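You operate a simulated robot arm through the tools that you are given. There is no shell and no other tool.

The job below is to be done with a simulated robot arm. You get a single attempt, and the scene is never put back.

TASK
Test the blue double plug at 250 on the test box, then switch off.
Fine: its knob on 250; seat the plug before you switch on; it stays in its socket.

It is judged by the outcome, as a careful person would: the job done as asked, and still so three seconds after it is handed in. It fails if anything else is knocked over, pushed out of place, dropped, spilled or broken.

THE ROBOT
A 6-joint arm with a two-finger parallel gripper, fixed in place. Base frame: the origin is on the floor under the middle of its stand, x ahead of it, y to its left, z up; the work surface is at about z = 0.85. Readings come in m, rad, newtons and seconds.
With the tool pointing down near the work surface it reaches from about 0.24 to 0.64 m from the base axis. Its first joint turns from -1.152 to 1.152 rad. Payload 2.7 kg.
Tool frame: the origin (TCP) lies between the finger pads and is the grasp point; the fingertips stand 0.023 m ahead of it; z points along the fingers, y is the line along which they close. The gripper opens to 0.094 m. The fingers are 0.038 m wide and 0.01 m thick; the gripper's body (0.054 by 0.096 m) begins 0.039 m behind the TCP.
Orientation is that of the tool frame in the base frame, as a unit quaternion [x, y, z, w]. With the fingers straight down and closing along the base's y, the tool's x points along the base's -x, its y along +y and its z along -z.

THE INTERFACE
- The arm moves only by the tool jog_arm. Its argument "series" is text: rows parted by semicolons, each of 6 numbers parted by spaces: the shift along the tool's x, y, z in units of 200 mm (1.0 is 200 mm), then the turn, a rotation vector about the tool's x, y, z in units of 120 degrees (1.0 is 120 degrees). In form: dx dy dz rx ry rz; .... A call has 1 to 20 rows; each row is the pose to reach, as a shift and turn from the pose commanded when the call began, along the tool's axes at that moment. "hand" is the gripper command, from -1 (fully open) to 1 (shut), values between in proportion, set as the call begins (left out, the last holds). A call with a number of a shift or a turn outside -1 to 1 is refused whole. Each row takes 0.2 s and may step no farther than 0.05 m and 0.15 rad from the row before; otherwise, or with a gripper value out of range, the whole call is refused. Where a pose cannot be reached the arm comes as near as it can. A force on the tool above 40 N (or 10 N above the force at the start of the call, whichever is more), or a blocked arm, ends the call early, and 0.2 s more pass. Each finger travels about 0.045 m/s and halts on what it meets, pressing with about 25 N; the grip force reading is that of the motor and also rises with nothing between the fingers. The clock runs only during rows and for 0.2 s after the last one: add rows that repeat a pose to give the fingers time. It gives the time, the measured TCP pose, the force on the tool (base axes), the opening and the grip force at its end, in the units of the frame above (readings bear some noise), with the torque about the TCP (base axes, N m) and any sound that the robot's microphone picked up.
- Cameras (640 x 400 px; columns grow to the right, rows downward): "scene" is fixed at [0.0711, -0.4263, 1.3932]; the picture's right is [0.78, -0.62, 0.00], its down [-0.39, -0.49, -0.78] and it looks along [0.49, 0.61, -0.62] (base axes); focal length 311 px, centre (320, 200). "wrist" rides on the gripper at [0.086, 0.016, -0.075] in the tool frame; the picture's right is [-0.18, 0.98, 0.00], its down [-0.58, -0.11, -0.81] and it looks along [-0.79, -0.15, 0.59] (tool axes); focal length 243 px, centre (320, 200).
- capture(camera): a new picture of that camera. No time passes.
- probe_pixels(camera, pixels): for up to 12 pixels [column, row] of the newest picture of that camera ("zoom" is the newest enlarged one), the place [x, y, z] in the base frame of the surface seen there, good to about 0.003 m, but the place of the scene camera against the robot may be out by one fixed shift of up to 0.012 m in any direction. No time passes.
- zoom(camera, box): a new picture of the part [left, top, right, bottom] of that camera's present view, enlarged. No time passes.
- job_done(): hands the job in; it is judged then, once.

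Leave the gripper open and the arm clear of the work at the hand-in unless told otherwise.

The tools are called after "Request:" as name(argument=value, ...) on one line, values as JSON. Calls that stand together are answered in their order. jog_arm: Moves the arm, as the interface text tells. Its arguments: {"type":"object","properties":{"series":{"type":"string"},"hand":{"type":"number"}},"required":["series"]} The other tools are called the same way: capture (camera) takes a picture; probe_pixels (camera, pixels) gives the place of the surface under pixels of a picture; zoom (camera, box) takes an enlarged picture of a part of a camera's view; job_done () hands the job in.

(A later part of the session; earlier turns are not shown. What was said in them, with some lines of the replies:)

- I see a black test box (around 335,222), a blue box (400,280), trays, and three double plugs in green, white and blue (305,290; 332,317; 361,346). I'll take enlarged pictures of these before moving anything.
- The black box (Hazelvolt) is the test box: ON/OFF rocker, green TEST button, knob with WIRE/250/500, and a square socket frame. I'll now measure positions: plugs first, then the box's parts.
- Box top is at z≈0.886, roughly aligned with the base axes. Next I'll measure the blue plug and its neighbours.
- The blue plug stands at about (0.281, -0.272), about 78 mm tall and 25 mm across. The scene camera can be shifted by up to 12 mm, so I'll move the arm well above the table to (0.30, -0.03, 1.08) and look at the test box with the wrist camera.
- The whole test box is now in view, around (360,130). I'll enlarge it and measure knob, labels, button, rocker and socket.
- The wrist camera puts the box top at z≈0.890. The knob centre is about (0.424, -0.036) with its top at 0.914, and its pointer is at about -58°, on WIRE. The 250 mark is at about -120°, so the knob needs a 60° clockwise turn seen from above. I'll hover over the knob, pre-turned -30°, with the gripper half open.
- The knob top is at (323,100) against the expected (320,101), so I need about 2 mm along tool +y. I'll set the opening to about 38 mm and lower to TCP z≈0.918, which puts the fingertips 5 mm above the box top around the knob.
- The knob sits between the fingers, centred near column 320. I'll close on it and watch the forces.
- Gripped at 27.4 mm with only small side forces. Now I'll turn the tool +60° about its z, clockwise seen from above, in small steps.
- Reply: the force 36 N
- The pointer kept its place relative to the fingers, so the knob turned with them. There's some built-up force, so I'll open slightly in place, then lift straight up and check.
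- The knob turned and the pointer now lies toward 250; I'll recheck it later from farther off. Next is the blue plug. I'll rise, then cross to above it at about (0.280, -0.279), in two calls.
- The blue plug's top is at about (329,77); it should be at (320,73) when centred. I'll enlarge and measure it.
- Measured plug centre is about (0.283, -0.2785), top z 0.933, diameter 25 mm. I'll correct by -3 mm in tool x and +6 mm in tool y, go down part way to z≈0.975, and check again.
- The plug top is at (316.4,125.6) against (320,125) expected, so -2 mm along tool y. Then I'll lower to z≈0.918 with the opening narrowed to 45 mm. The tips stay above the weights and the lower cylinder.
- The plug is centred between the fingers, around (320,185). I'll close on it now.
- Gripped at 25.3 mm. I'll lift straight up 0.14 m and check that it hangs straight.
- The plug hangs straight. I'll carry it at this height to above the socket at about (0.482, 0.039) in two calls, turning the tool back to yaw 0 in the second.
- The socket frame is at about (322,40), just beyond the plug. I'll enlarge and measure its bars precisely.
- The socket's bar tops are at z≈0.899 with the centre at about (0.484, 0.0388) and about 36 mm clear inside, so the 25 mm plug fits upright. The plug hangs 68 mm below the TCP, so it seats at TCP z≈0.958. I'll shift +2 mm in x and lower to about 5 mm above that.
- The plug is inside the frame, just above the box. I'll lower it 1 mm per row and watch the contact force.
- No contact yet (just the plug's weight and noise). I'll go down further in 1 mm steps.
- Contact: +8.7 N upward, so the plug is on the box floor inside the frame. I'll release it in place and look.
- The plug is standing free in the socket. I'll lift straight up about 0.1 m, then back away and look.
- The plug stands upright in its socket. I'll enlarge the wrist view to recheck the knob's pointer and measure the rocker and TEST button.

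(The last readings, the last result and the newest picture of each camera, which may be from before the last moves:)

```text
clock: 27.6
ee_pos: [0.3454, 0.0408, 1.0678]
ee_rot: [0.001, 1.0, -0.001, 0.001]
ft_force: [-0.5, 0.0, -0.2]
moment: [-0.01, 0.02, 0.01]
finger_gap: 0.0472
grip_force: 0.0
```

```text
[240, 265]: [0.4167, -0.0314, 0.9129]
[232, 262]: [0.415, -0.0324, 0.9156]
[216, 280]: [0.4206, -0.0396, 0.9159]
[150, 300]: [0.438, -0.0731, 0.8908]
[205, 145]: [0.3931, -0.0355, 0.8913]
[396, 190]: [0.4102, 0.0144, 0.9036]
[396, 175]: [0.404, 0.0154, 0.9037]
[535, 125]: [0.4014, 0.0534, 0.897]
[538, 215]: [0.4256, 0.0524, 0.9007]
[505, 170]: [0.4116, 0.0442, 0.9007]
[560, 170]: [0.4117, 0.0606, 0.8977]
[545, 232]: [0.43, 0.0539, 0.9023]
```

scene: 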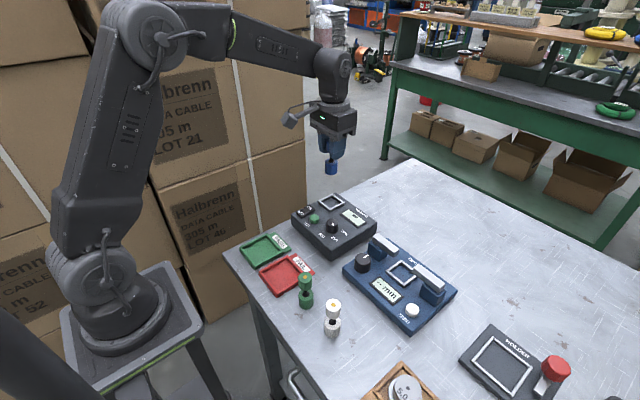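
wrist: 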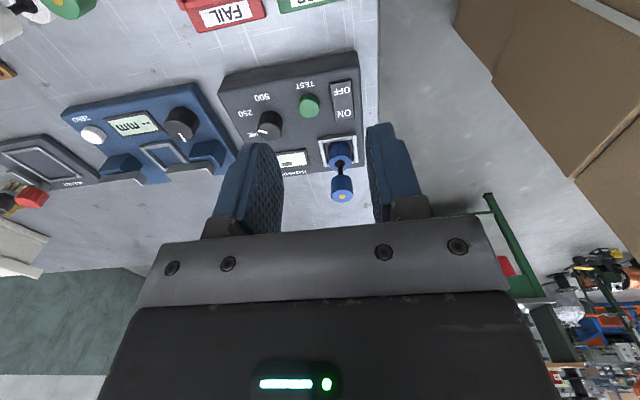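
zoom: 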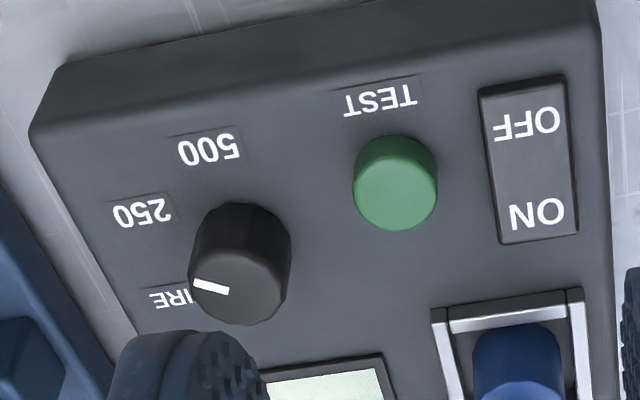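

Projecting the pointer's ends gives about -118°, and the 250 mark lies at -117 to -120°, so the knob is on 250. The rocker's ON end is raised, at about (0.427, 0.053, 0.901). I'll close the fingers to use them as a blunt tip and hover above the ON end.

Request:
jog_arm(series="-0.1 0.015 0.1 0 0 0; -0.2 0.03 0.22 0 0 0; -0.3 0.045 0.35 0 0 0; -0.41 0.0625 0.49 0 0 0; -0.41 0.0625 0.49 0 0 0", hand=1)

Request:
capture(camera="wrist")

Request:
capture(camera="scene")

Request:
zoom(camera="scene", box=[270, 150, 400, 250])

```text
clock: 28.8
ee_pos: [0.4298, 0.0516, 0.9688]
ee_rot: [0.0, 1.0, 0.0, 0.0]
ft_force: [0.1, 0.0, 0.1]
moment: [-0.01, 0.0, -0.01]
finger_gap: 0.0
grip_force: 24.9
```

```text
taken
```

wrist: 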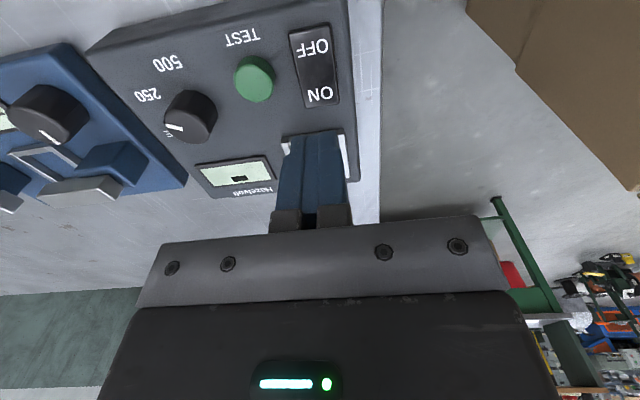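

```text
taken
```

scene: 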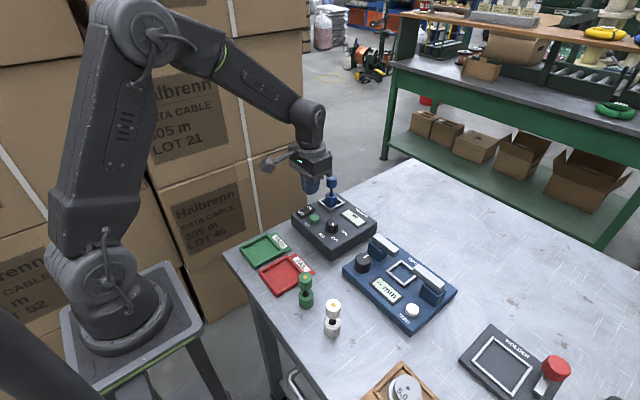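

```text
4.00 times, centred on (335, 200) of scene
```

zoom: 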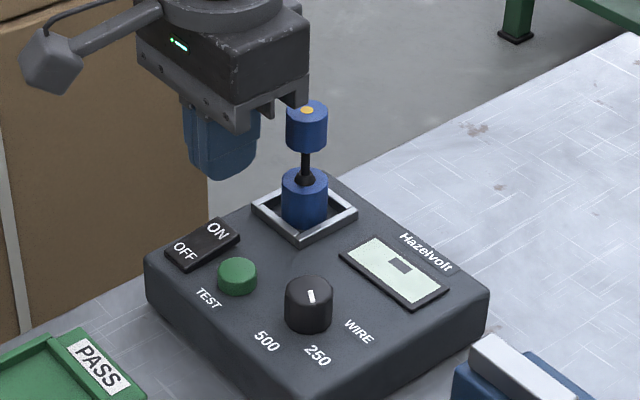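

The tip's axis lands at about (320,98) in the picture, on the ON half of the rocker near the ON label. The body will pass about 17 mm clear of the plug. I'll lower to a few millimetres above it.

Request:
jog_arm(series="0 0 0.06 0 0 0; 0 0 0.12 0 0 0; 0 0 0.17 0 0 0; 0 0 0.2 0 0 0; 0 0 0.2 0 0 0", hand=1)

Request:
capture(camera="wrist")

Request:
zoom(camera="scene", box=[270, 150, 400, 250])

```text
clock: 30.0
ee_pos: [0.4259, 0.053, 0.9291]
ee_rot: [0.0, 1.0, 0.0, 0.001]
ft_force: [-0.2, -0.6, 0.2]
moment: [0.0, 0.0, 0.03]
finger_gap: 0.0
grip_force: 24.9
```

```text
taken
```

wrist: 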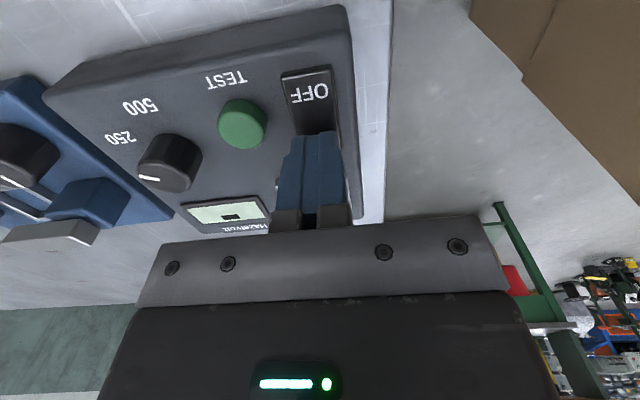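

```text
4.00 times, centred on (335, 200) of scene
```

zoom: 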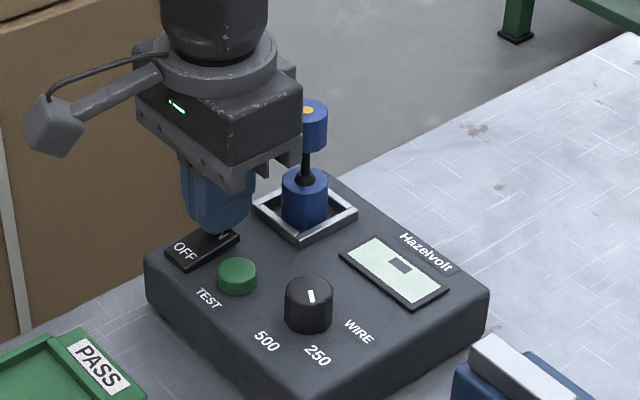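

The tip is just above the ON end and clear of the plug. I'll press down in 1 mm steps.

Request:
jog_arm(series="0 0 0.005 0 0 0; 0 0 0.01 0 0 0; 0 0 0.015 0 0 0; 0 0 0.02 0 0 0; 0 0 0.025 0 0 0; 0 0 0.03 0 0 0", hand=1)

```text
clock: 31.4
ee_pos: [0.4285, 0.053, 0.9264]
ee_rot: [-0.001, 1.0, 0.001, 0.003]
ft_force: [-6.5, 0.0, 30.3]
moment: [-0.32, -1.74, -0.09]
finger_gap: 0.0002
grip_force: 24.9
```

The force is 30 N upward, but the moment places the contact about 60 mm ahead of the tip, which is about where the plug is. I'll look before moving any further.

Request:
zoom(camera="scene", box=[290, 150, 370, 220])

Request:
capture(camera="wrist")

```text
5.71 times, centred on (330, 185) of scene
```

zoom: 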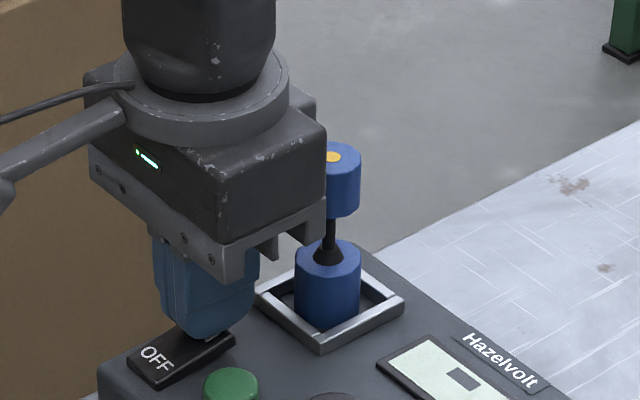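

```text
taken
```

wrist: 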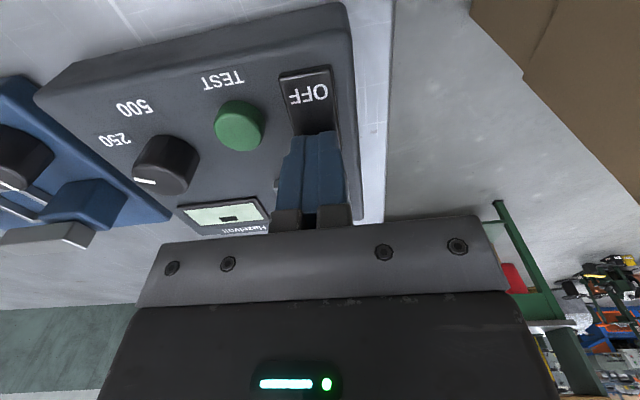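

The lever arm (~58 mm) matches the plug's position, so a part on the far side of the gripper is resting on the plug's top. I'll lift straight up at once and check the plug.

Request:
jog_arm(series="0 0 -0.03 0 0 0; 0 0 -0.1 0 0 0; 0 0 -0.2 0 0 0; 0 0 -0.3 0 0 0; 0.15 0 -0.4 0 0 0; 0.3 0 -0.45 0 0 0; 0.45 0 -0.45 0 0 0; 0.45 0 -0.45 0 0 0", hand=1)

Request:
capture(camera="wrist")

Request:
zoom(camera="scene", box=[270, 150, 400, 250])

Request:
zoom(camera="wrist", box=[200, 40, 400, 180])

```text
clock: 33.2
ee_pos: [0.3379, 0.051, 1.013]
ee_rot: [0.0, 1.0, 0.0, 0.001]
ft_force: [0.3, 0.2, 0.4]
moment: [-0.01, 0.01, 0.02]
finger_gap: 0.0
grip_force: 24.7
```

```text
taken
```

wrist: 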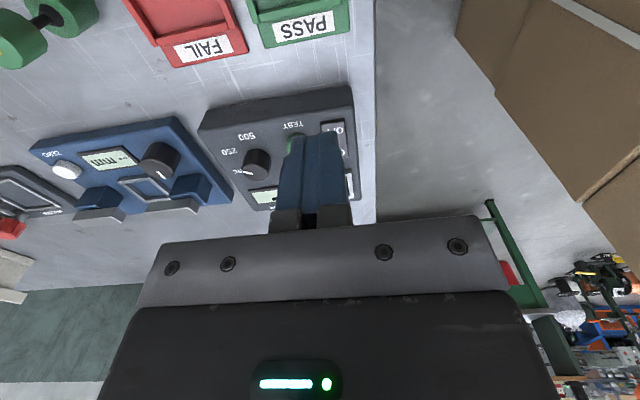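

```text
4.00 times, centred on (335, 200) of scene
```

zoom: 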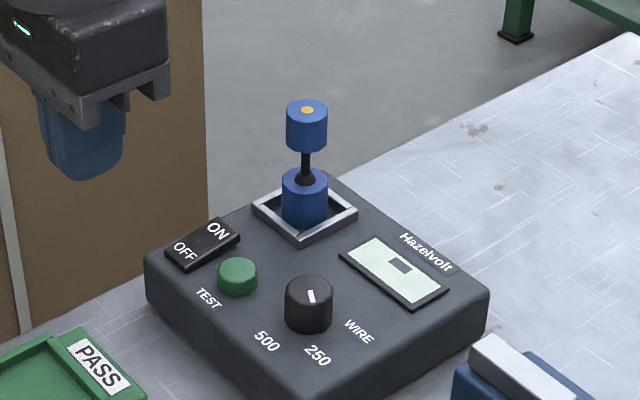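

```text
2.86 times, centred on (300, 110) of wrist
```

zoom: 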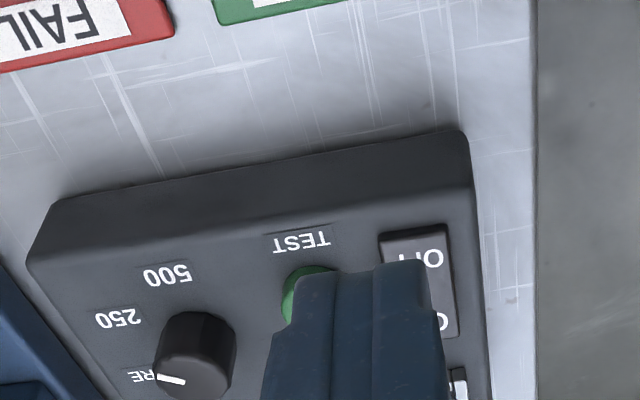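

The plug and box look unmoved, with the gold dot at the same pixel, and the rocker is still OFF. I'll tilt the tool 25° so the fingers point forward and the gripper leans away from the plug, then hover over the ON end.

Request:
jog_arm(series="0 0 0 0 -0.07 0; 0 0 0 0 -0.14 0; 0 0 0 0 -0.21 0; -0.15 0.005 0.1 0 -0.21 0; -0.3 0.005 0.2 0 -0.21 0; -0.45 0.005 0.29 0 -0.21 0; -0.45 0.005 0.29 0 -0.21 0", hand=1)

Request:
capture(camera="wrist")

Request:
capture(camera="scene")

Request:
zoom(camera="scene", box=[270, 140, 400, 250])

```text
clock: 34.8
ee_pos: [0.4274, 0.054, 0.9562]
ee_rot: [0.0, 0.976, 0.001, 0.218]
ft_force: [0.4, -1.0, 0.6]
moment: [0.0, 0.03, -0.02]
finger_gap: 0.0001
grip_force: 25.2
```

```text
taken
```

wrist: 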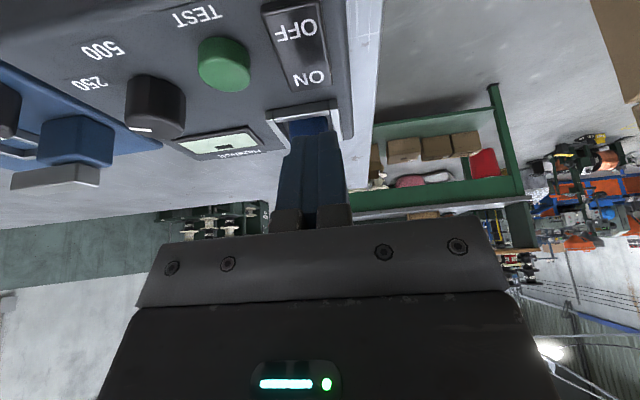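

```text
taken
```

scene: 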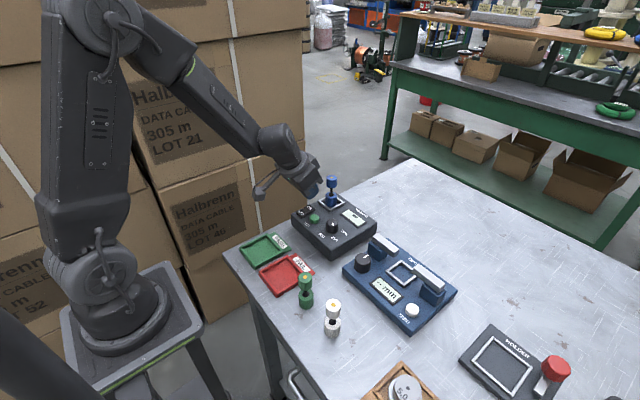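

```text
3.64 times, centred on (335, 195) of scene
```

zoom: 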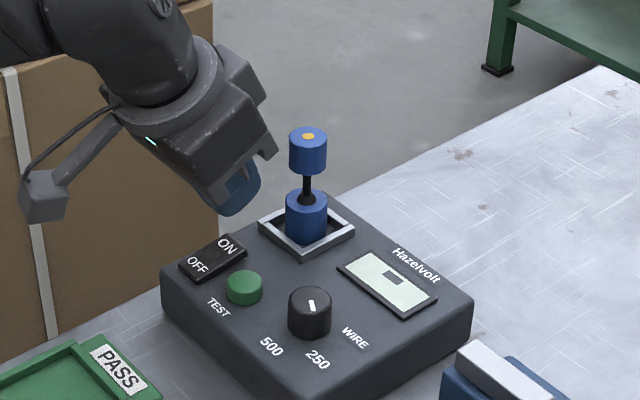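

The gripper now leans well away from the plug, with the block at (240,85) in the zoom. Straight down now means tool (+0.423x, +0.906z). I'll go down 18 mm to just above the ON end.

Request:
jog_arm(series="0.0127 0 0.0272 0 0 0; 0.0254 0 0.0544 0 0 0; 0.038 0 0.0815 0 0 0; 0.038 0 0.0815 0 0 0", hand=1)

Request:
capture(camera="wrist")

Request:
zoom(camera="scene", box=[280, 150, 380, 230])

```text
clock: 35.8
ee_pos: [0.4271, 0.0545, 0.9381]
ee_rot: [0.0, 0.976, 0.0, 0.219]
ft_force: [-0.9, -0.8, 0.1]
moment: [0.02, 0.02, -0.02]
finger_gap: 0.0
grip_force: 24.9
```

```text
taken
```

wrist: 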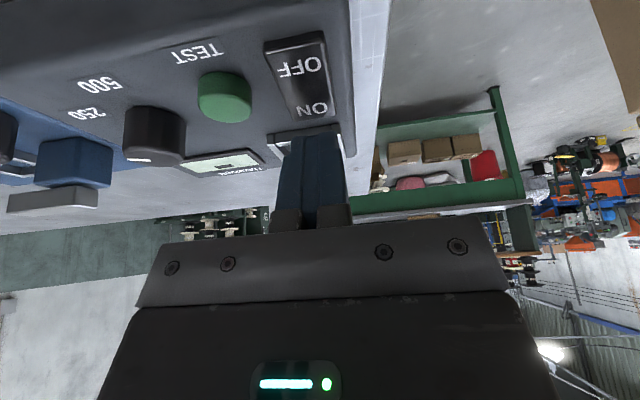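

```text
5.00 times, centred on (330, 190) of scene
```

zoom: 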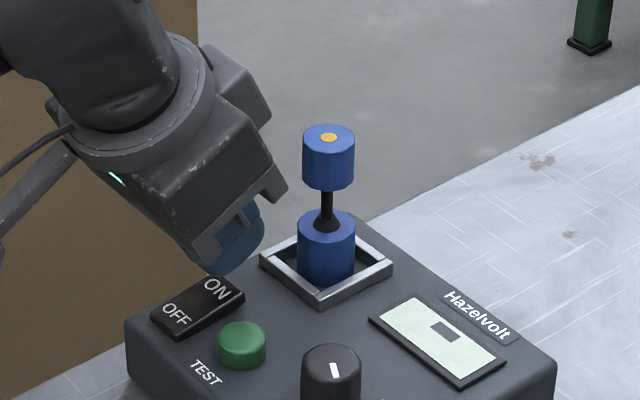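

By projection, the point below the tip lands on the ON label at (313,109). I'll lower 9 mm and read the force.

Request:
jog_arm(series="0.0064 0 0.0136 0 0 0; 0.0127 0 0.0272 0 0 0; 0.0169 0 0.0362 0 0 0; 0.019 0 0.0408 0 0 0; 0.019 0 0.0408 0 0 0", hand=1)

Request:
zoom(camera="scene", box=[280, 150, 380, 230])

```text
clock: 37.0
ee_pos: [0.4262, 0.0548, 0.9284]
ee_rot: [0.0, 0.976, -0.001, 0.218]
ft_force: [0.2, 0.4, 0.8]
moment: [-0.01, 0.03, -0.03]
finger_gap: 0.0
grip_force: 24.5
```

```text
5.00 times, centred on (330, 190) of scene
```

zoom: 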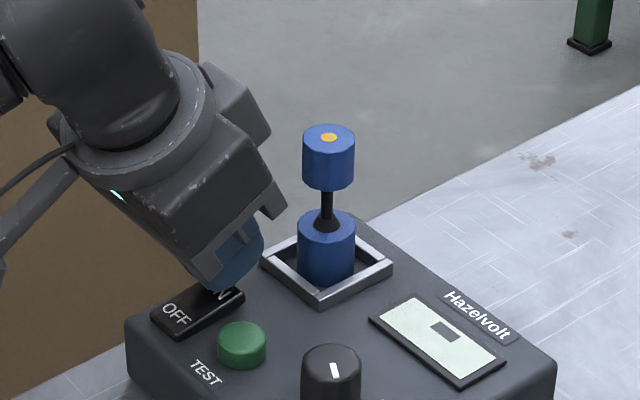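

No contact yet at z≈0.928. I'll continue down in 1 mm steps, 3 mm this time.

Request:
jog_arm(series="0.0021 0 0.0045 0 0 0; 0.0042 0 0.0091 0 0 0; 0.0063 0 0.0136 0 0 0", hand=1)

```text
clock: 37.8
ee_pos: [0.4259, 0.0531, 0.9269]
ee_rot: [0.0, 0.976, 0.0, 0.219]
ft_force: [-2.8, 0.3, 9.2]
moment: [-0.05, 0.13, -0.08]
finger_gap: 0.0
grip_force: 24.7
```

Contact at 9 N, but the moment shows the touch point at x≈0.4195, close to the pivot. I'll back up 3 mm, shift 4 mm forward, then press down from there.

Request:
jog_arm(series="-0.0063 0 -0.0136 0 0 0; -0.0244 0 -0.0051 0 0 0; -0.0202 0 0.004 0 0 0; -0.016 0 0.013 0 0 0; -0.0139 0 0.0175 0 0 0", hand=1)

```text
clock: 39.0
ee_pos: [0.4315, 0.0541, 0.9255]
ee_rot: [0.0, 0.975, 0.001, 0.222]
ft_force: [-5.6, -3.0, 30.0]
moment: [-0.08, 0.41, 0.16]
finger_gap: 0.0
grip_force: 24.9
```

Request:
zoom(camera="scene", box=[280, 150, 380, 230])

Request:
capture(camera="wrist")

Request:
zoom(camera="wrist", box=[220, 20, 400, 200])

```text
5.00 times, centred on (330, 190) of scene
```

zoom: 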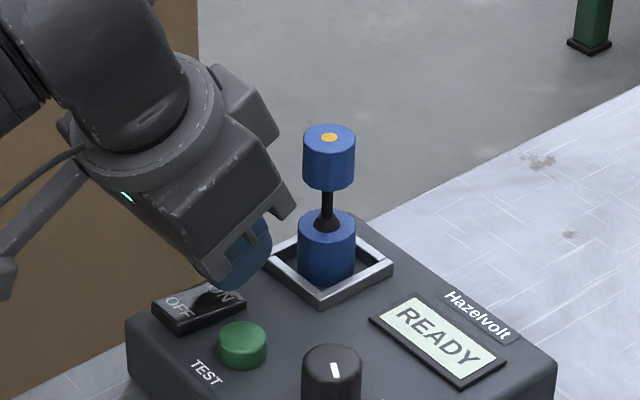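

```text
taken
```

wrist: 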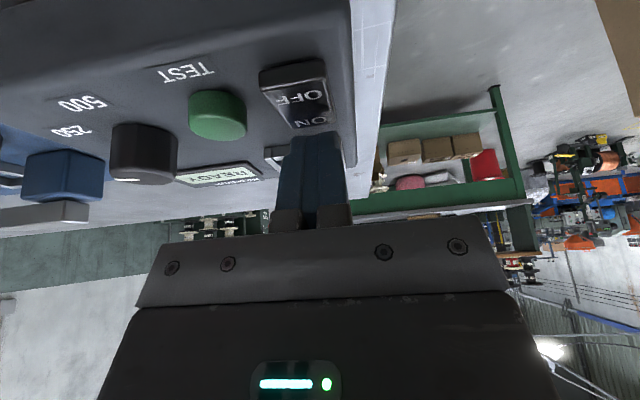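

```text
2.22 times, centred on (310, 110) of wrist
```

zoom: 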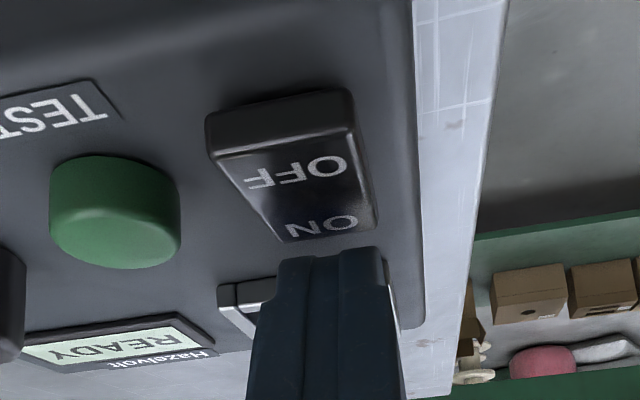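

The display now reads READY and the rocker has flipped to ON. I'll lift 30 mm and move over to the TEST button at about (0.407, 0.0145), keeping the tilt.

Request:
jog_arm(series="-0.0212 0 -0.0453 0 0 0; -0.0423 0 -0.0906 0 0 0; -0.0635 0 -0.136 0 0 0; -0.03 -0.1 -0.153 0 0 0; 0.009 -0.195 -0.17 0 0 0; 0.009 -0.195 -0.17 0 0 0", hand=1)

Request:
capture(camera="wrist")

Request:
zoom(camera="scene", box=[270, 150, 390, 250])

```text
clock: 40.4
ee_pos: [0.4147, 0.0149, 0.955]
ee_rot: [0.0, 0.976, 0.0, 0.218]
ft_force: [-0.2, -0.1, 1.5]
moment: [0.0, -0.04, -0.03]
finger_gap: 0.0
grip_force: 25.0
```

```text
taken
```

wrist: 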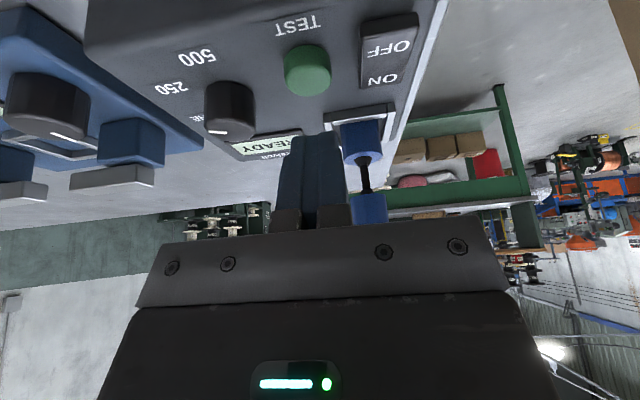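

```text
4.00 times, centred on (330, 200) of scene
```

zoom: 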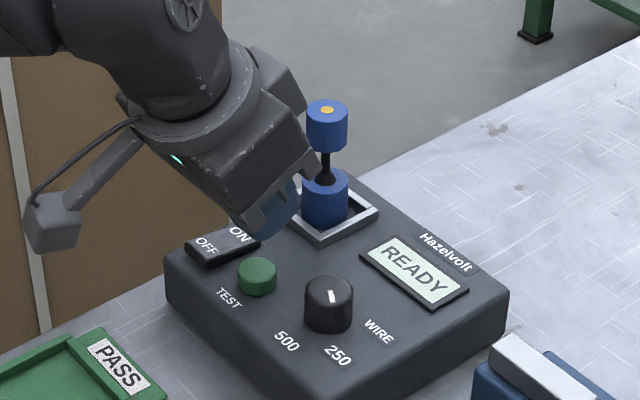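

The tip's landing point projects to (309,74), on the green TEST button's face. I'll lower 17 mm to just above it, then press in small steps.

Request:
jog_arm(series="0.0127 0 0.0272 0 0 0; 0.0254 0 0.0544 0 0 0; 0.036 0 0.077 0 0 0; 0.036 0 0.077 0 0 0", hand=1)

Request:
zoom(camera="scene", box=[270, 150, 390, 250])

Request:
capture(camera="wrist")

```text
clock: 41.4
ee_pos: [0.4159, 0.016, 0.9369]
ee_rot: [0.0, 0.976, 0.0, 0.218]
ft_force: [0.5, 0.6, -0.6]
moment: [0.03, 0.0, -0.02]
finger_gap: 0.0
grip_force: 24.7
```

```text
4.00 times, centred on (330, 200) of scene
```

zoom: 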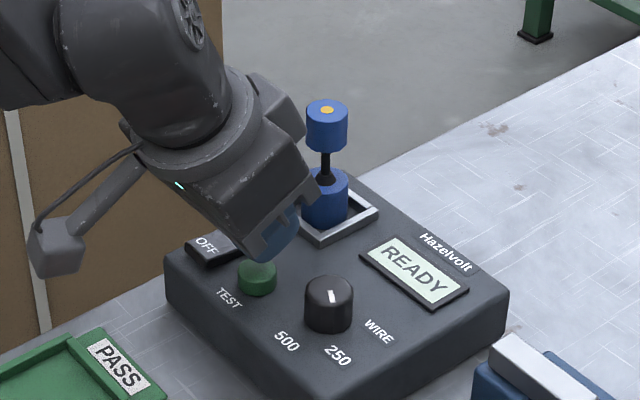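

```text
taken
```

wrist: 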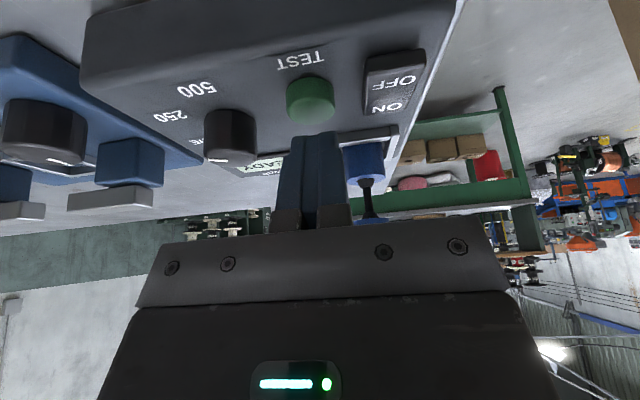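

The tip is just above the button and clear of the plug. I'll press in 1 mm steps.

Request:
jog_arm(series="0.0021 0 0.0045 0 0 0; 0.0042 0 0.0091 0 0 0; 0.0063 0 0.0136 0 0 0; 0.0085 0 0.0181 0 0 0; 0.0106 0 0.0227 0 0 0; 0.0127 0 0.0272 0 0 0", hand=1)

Request:
zoom(camera="scene", box=[270, 150, 390, 250])

```text
clock: 42.8
ee_pos: [0.4143, 0.0158, 0.9291]
ee_rot: [-0.001, 0.976, 0.0, 0.217]
ft_force: [0.0, -0.7, 0.9]
moment: [0.0, 0.0, 0.05]
finger_gap: 0.0
grip_force: 24.8
```

```text
4.00 times, centred on (330, 200) of scene
```

zoom: 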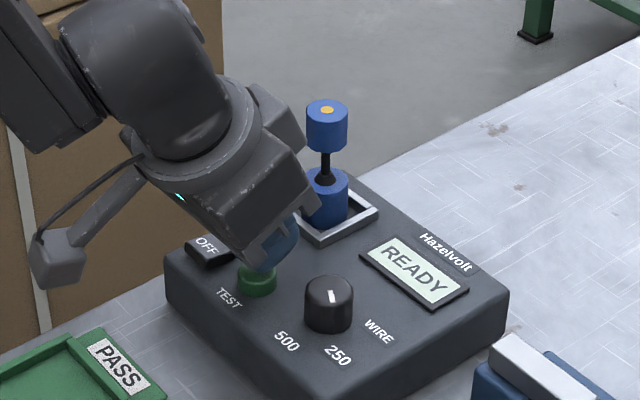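

No force yet at z≈0.929. I'll continue another 4 mm in 1 mm steps.

Request:
jog_arm(series="0.0021 0 0.0045 0 0 0; 0.0042 0 0.0091 0 0 0; 0.0063 0 0.0136 0 0 0; 0.0085 0 0.0181 0 0 0", hand=1)

Request:
zoom(camera="scene", box=[270, 150, 390, 250])

```text
clock: 43.8
ee_pos: [0.4153, 0.0148, 0.9271]
ee_rot: [0.0, 0.976, 0.0, 0.218]
ft_force: [-1.2, 0.7, 3.0]
moment: [0.01, 0.03, -0.01]
finger_gap: 0.0002
grip_force: 24.8
heard: click
```

```text
4.00 times, centred on (330, 200) of scene
```

zoom: 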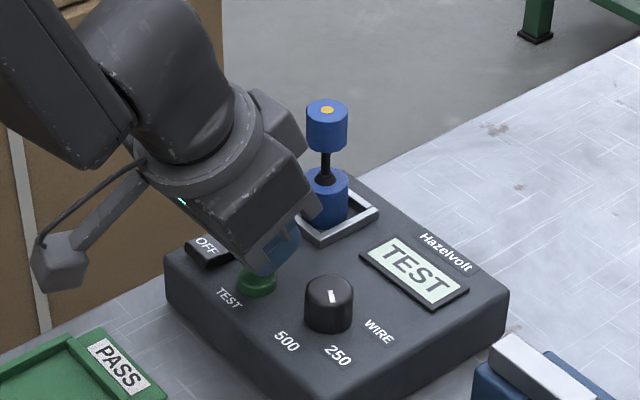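

A click was heard and the display reads TEST. I'll hold the button here for a moment and watch for the result.

Request:
jog_arm(series="0 0 0 0 0 0; 0 0 0 0 0 0; 0 0 0 0 0 0; 0 0 0 0 0 0; 0 0 0 0 0 0", hand=1)

Request:
zoom(camera="scene", box=[270, 150, 390, 250])

```text
clock: 45.0
ee_pos: [0.4145, 0.0143, 0.9278]
ee_rot: [0.001, 0.976, 0.0, 0.218]
ft_force: [-0.2, -1.4, 1.9]
moment: [-0.04, 0.05, -0.02]
finger_gap: 0.0001
grip_force: 24.6
```

```text
4.00 times, centred on (330, 200) of scene
```

zoom: 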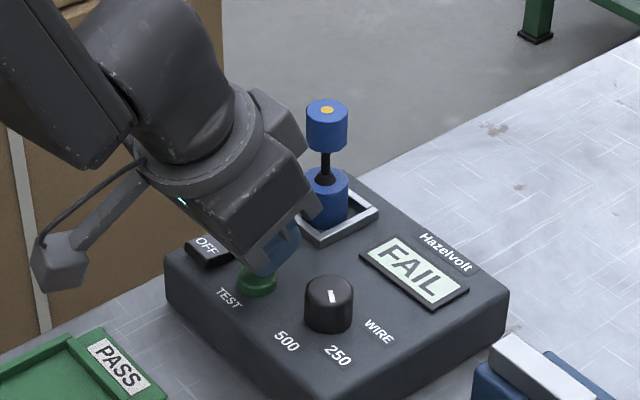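

The test finished with the verdict FAIL; whatever the result, it is the test at 250 that was asked for. Next I'll release the button, lift 25 mm, and move over the rocker's OFF end at about x 0.396, y 0.053.

Request:
jog_arm(series="-0.0176 0 -0.0378 0 0 0; -0.0353 0 -0.0755 0 0 0; -0.0529 0 -0.1133 0 0 0; -0.025 0.1 -0.126 0 0 0; 0.0015 0.1925 -0.1387 0 0 0; 0.0015 0.1925 -0.1387 0 0 0", hand=1)

Request:
capture(camera="wrist")

Request:
zoom(camera="scene", box=[270, 150, 390, 250])

Request:
zoom(camera="wrist", box=[220, 0, 420, 150])

```text
clock: 46.4
ee_pos: [0.4014, 0.0549, 0.9516]
ee_rot: [0.0, 0.976, 0.0, 0.219]
ft_force: [-0.3, 0.2, -0.3]
moment: [0.02, -0.02, -0.01]
finger_gap: 0.0
grip_force: 25.4
out of reach, approached as far as the arm can: row 1, 2, 3
```

```text
taken
```

wrist: 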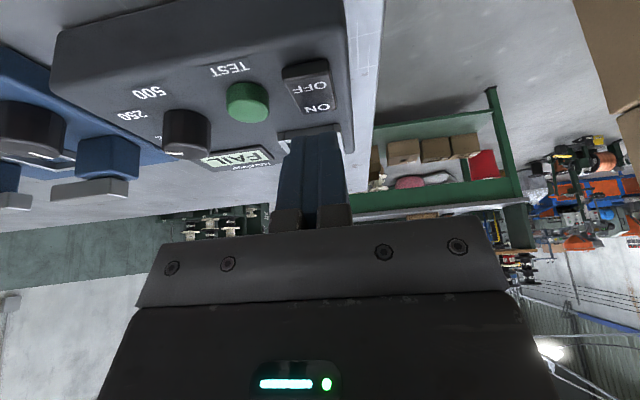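

```text
4.00 times, centred on (330, 200) of scene
```

zoom: 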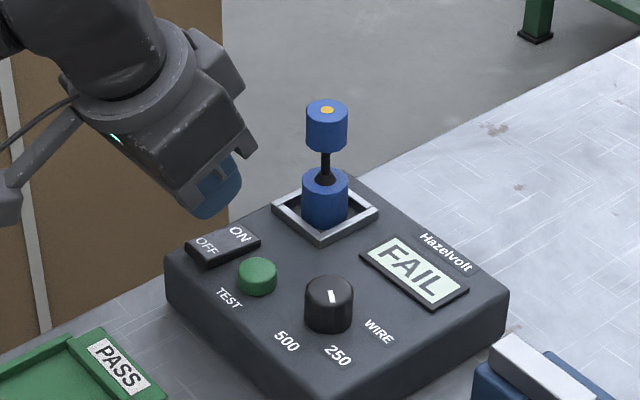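

```text
2.67 times, centred on (320, 75) of wrist
```

zoom: 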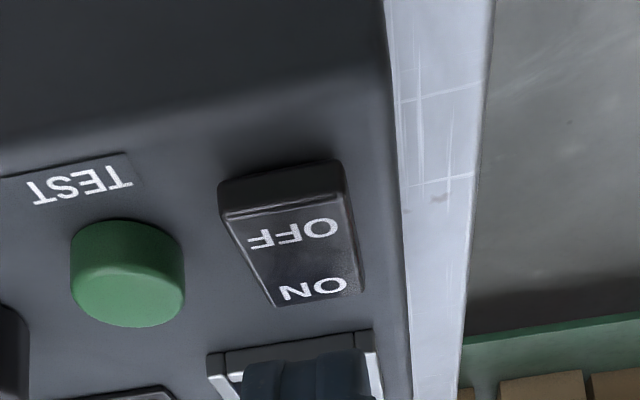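

The arm reached its place over the rocker. The landing point projects to about (310,79), right at the rocker's OFF edge, so I'll shift 4 mm forward to land on the OFF label and lower 16 mm to just above it.

Request:
jog_arm(series="-0.0181 0 0.0085 0 0 0; -0.0054 0 0.0357 0 0 0; 0.0073 0 0.0629 0 0 0; 0.0157 0 0.081 0 0 0; 0.0157 0 0.081 0 0 0", hand=1)

Request:
capture(camera="wrist")

Request:
zoom(camera="scene", box=[270, 150, 390, 250])

```text
clock: 47.6
ee_pos: [0.4066, 0.0528, 0.9354]
ee_rot: [0.001, 0.976, 0.0, 0.218]
ft_force: [0.3, -0.8, 0.0]
moment: [-0.02, 0.01, -0.02]
finger_gap: 0.0
grip_force: 25.1
```

```text
taken
```

wrist: 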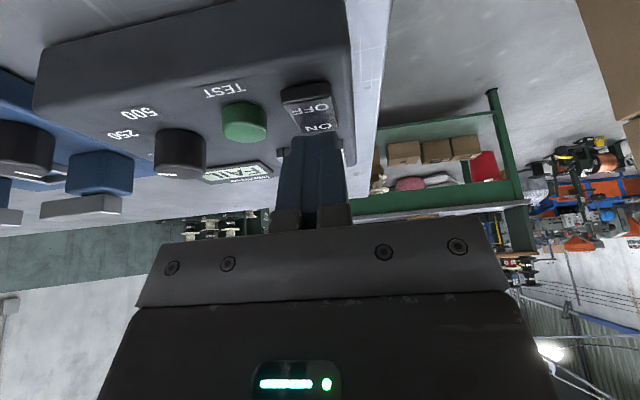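

```text
4.00 times, centred on (330, 200) of scene
```

zoom: 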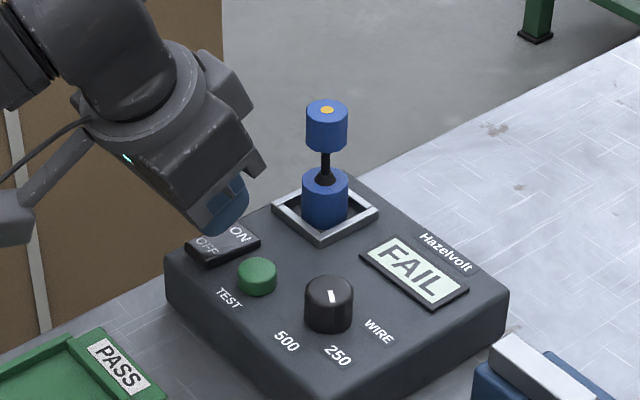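

The tip is above the OFF half. I'll press down in 1 mm steps.

Request:
jog_arm(series="0.0021 0 0.0045 0 0 0; 0.0042 0 0.0091 0 0 0; 0.0063 0 0.0136 0 0 0; 0.0085 0 0.0181 0 0 0; 0.0106 0 0.0227 0 0 0", hand=1)

Request:
zoom(camera="scene", box=[270, 150, 390, 250])

```text
clock: 48.8
ee_pos: [0.4075, 0.0535, 0.9314]
ee_rot: [0.0, 0.976, 0.0, 0.218]
ft_force: [-0.2, -1.0, 1.0]
moment: [0.0, 0.01, 0.02]
finger_gap: 0.0
grip_force: 24.6
```

```text
4.00 times, centred on (330, 200) of scene
```

zoom: 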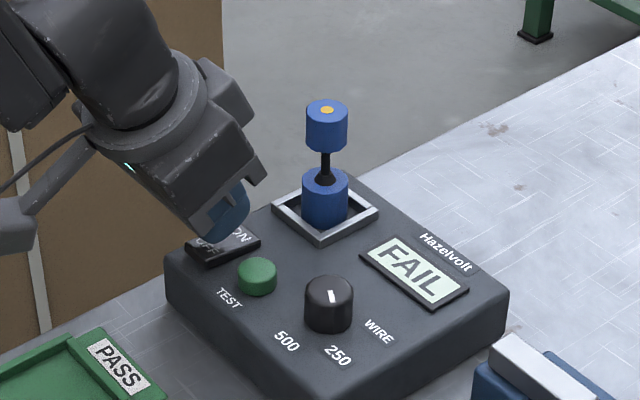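

No contact yet at z≈0.931. I'll go another 3 mm.

Request:
jog_arm(series="0.0021 0 0.0045 0 0 0; 0.0042 0 0.0091 0 0 0; 0.0063 0 0.0136 0 0 0", hand=1)

Request:
zoom(camera="scene", box=[270, 150, 390, 250])

```text
clock: 49.6
ee_pos: [0.4069, 0.0543, 0.9281]
ee_rot: [0.001, 0.976, 0.0, 0.218]
ft_force: [-0.1, 0.2, 0.1]
moment: [-0.01, 0.01, 0.02]
finger_gap: 0.0
grip_force: 25.2
```

```text
4.00 times, centred on (330, 200) of scene
```

zoom: 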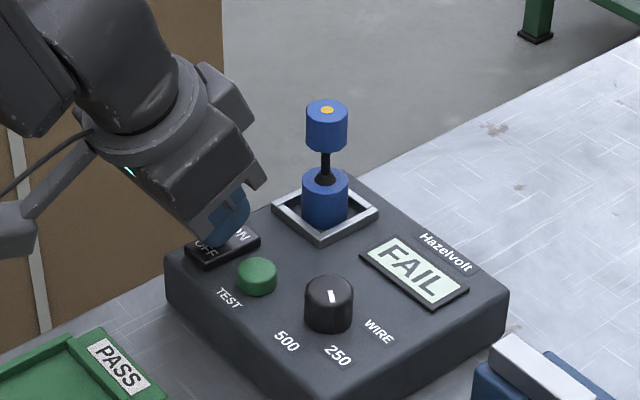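

Still no force, and the tip is very near the surface. I'll go another 3 mm.

Request:
jog_arm(series="0.0021 0 0.0045 0 0 0; 0.0042 0 0.0091 0 0 0; 0.0063 0 0.0136 0 0 0", hand=1)

Request:
zoom(camera="scene", box=[270, 150, 390, 250])

```text
clock: 50.4
ee_pos: [0.4055, 0.054, 0.9259]
ee_rot: [0.0, 0.976, 0.0, 0.219]
ft_force: [-6.5, -0.4, 13.2]
moment: [-0.05, 0.27, 0.15]
finger_gap: 0.0001
grip_force: 25.1
```

```text
4.00 times, centred on (330, 200) of scene
```

zoom: 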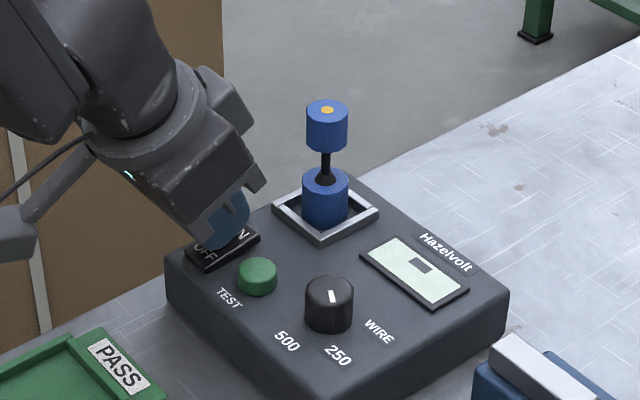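

The display has gone blank, so the box is switched off. I'll lift straight up, then untilt and back away in stages.

Request:
jog_arm(series="-0.0212 0 -0.0453 0 0 0; -0.0423 0 -0.0906 0 0 0; -0.0635 0 -0.136 0 0 0; -0.0846 0 -0.181 0 0 0; -0.0846 0 -0.181 0 0 0", hand=1)

Request:
zoom(camera="scene", box=[270, 150, 390, 250])

```text
clock: 51.6
ee_pos: [0.4056, 0.0548, 0.9655]
ee_rot: [0.001, 0.976, -0.001, 0.218]
ft_force: [0.1, 0.4, 0.0]
moment: [-0.01, -0.01, 0.02]
finger_gap: 0.0001
grip_force: 25.2
out of reach, approached as far as the arm can: row 1
```

```text
4.00 times, centred on (330, 200) of scene
```

zoom: 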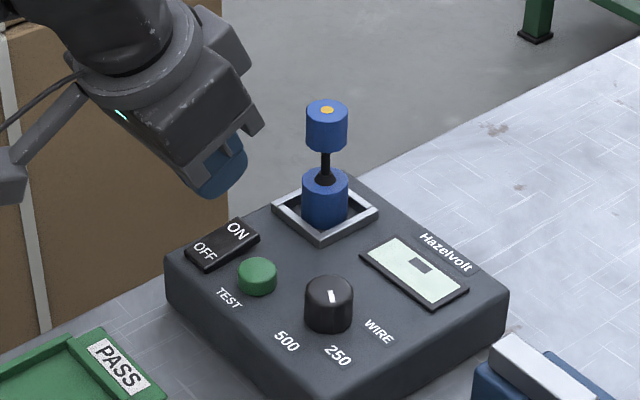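

The rocker shows OFF pressed, the knob is on 250, and the plug is upright in its socket. I'll go up another 0.1 m, untilt, and open the gripper there.

Request:
jog_arm(series="-0.0529 0 -0.1133 0 0 0; -0.1058 0 -0.2265 0 0 0; -0.1586 0 -0.3398 0 0 0; -0.2115 0 -0.453 0 0 0; -0.2115 0 -0.453 0 0.07 0; -0.2115 0 -0.453 0 0.14 0; -0.2115 0 -0.453 0 0.21 0; -0.2115 0 -0.453 0 0.21 0", hand=1)

Request:
jog_arm(series="0.1 0 -0.05 0 0 0; 0.25 -0.05 -0.1 0 0 0; 0.4 -0.1 -0.15 0 0 0; 0.4 -0.1 -0.15 0 0 0; 0.4 -0.1 -0.15 0 0 0; 0.4 -0.1 -0.15 0 0 0", hand=-1)

Request:
capture(camera="wrist")

Request:
capture(camera="scene")

```text
clock: 53.4
ee_pos: [0.4065, 0.0543, 1.0642]
ee_rot: [0.0, 1.0, 0.0, -0.001]
ft_force: [-0.5, 0.3, 0.5]
moment: [0.02, 0.01, 0.01]
finger_gap: 0.0001
grip_force: 24.1
```

```text
clock: 54.8
ee_pos: [0.3259, 0.0342, 1.0936]
ee_rot: [0.0, 1.0, 0.0, 0.0]
ft_force: [0.2, 0.7, -0.4]
moment: [0.03, -0.01, -0.01]
finger_gap: 0.0937
grip_force: 0.0
```

```text
taken
```

wrist: 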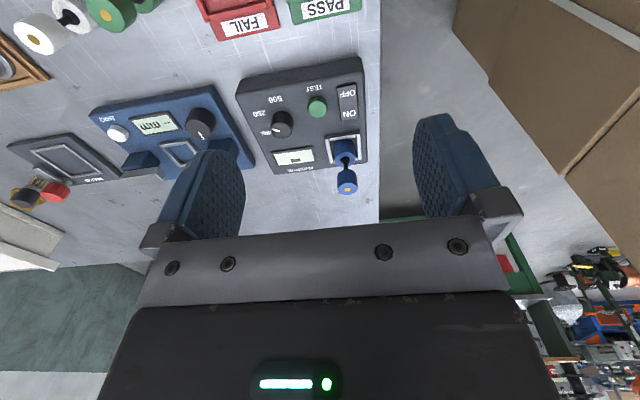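

```text
taken
```

scene: 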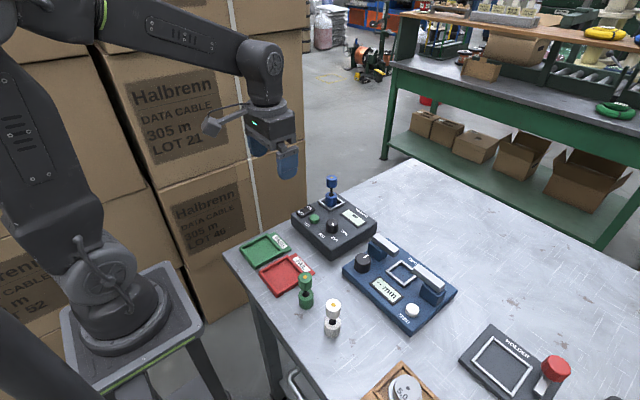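

The arm is clear and the gripper open. I'll take one last close look at the test box with both cameras.

Request:
zoom(camera="wrist", box=[225, 50, 385, 200])

Request:
zoom(camera="scene", box=[280, 165, 390, 262])

Request:
zoom(camera="scene", box=[230, 220, 470, 400])

```text
2.67 times, centred on (305, 125) of wrist
```

zoom: 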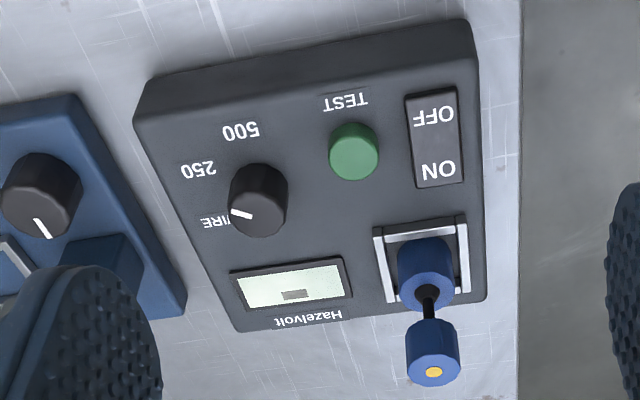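

```text
4.12 times, centred on (335, 214) of scene
```

zoom: 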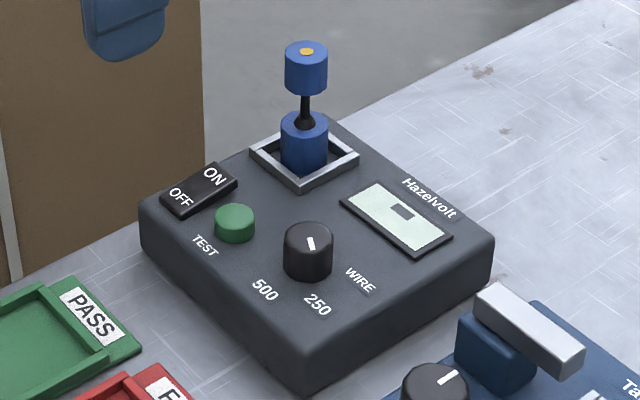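

```text
2.22 times, centred on (350, 310) of scene
```

zoom: 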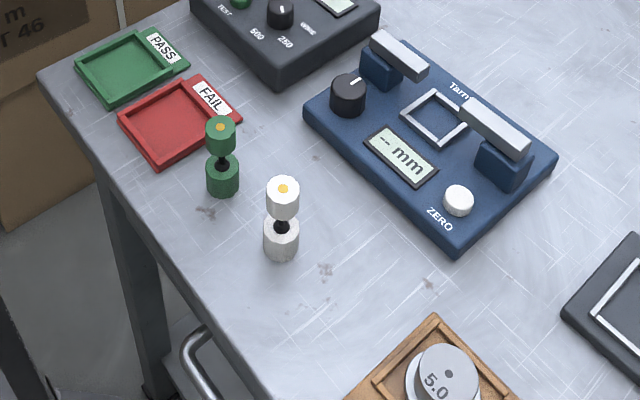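

Everything checks out: the knob is on 250, the plug is upright in its socket, the rocker is OFF with a blank display, and nothing else has moved. The gripper is open and clear, so I'll hand the job in.

Request:
job_done()

```text
The job is handed in.
```

I tested the blue double plug at 250 on the test box, and the verdict was **FAIL**. The box is now switched off and the job is handed in.

- **Order:** I set the knob to 250, seated the plug, then switched on (the display read READY). I then held TEST until the verdict came up and switched off.
- **State at hand-in:** The plug is upright in its socket and the knob is on 250. The display is blank, the gripper is open and the arm is clear.
- **Contact with the plug:** On my first try at switching on, part of the gripper rested on top of the seated plug with about 30 N. I lifted off at once. The plug and box looked unmoved in the pictures before and after, and I pressed the switches with the tool tilted from then on.

I don't know whether that contact could have affected the FAIL verdict, and I did not repeat the test.
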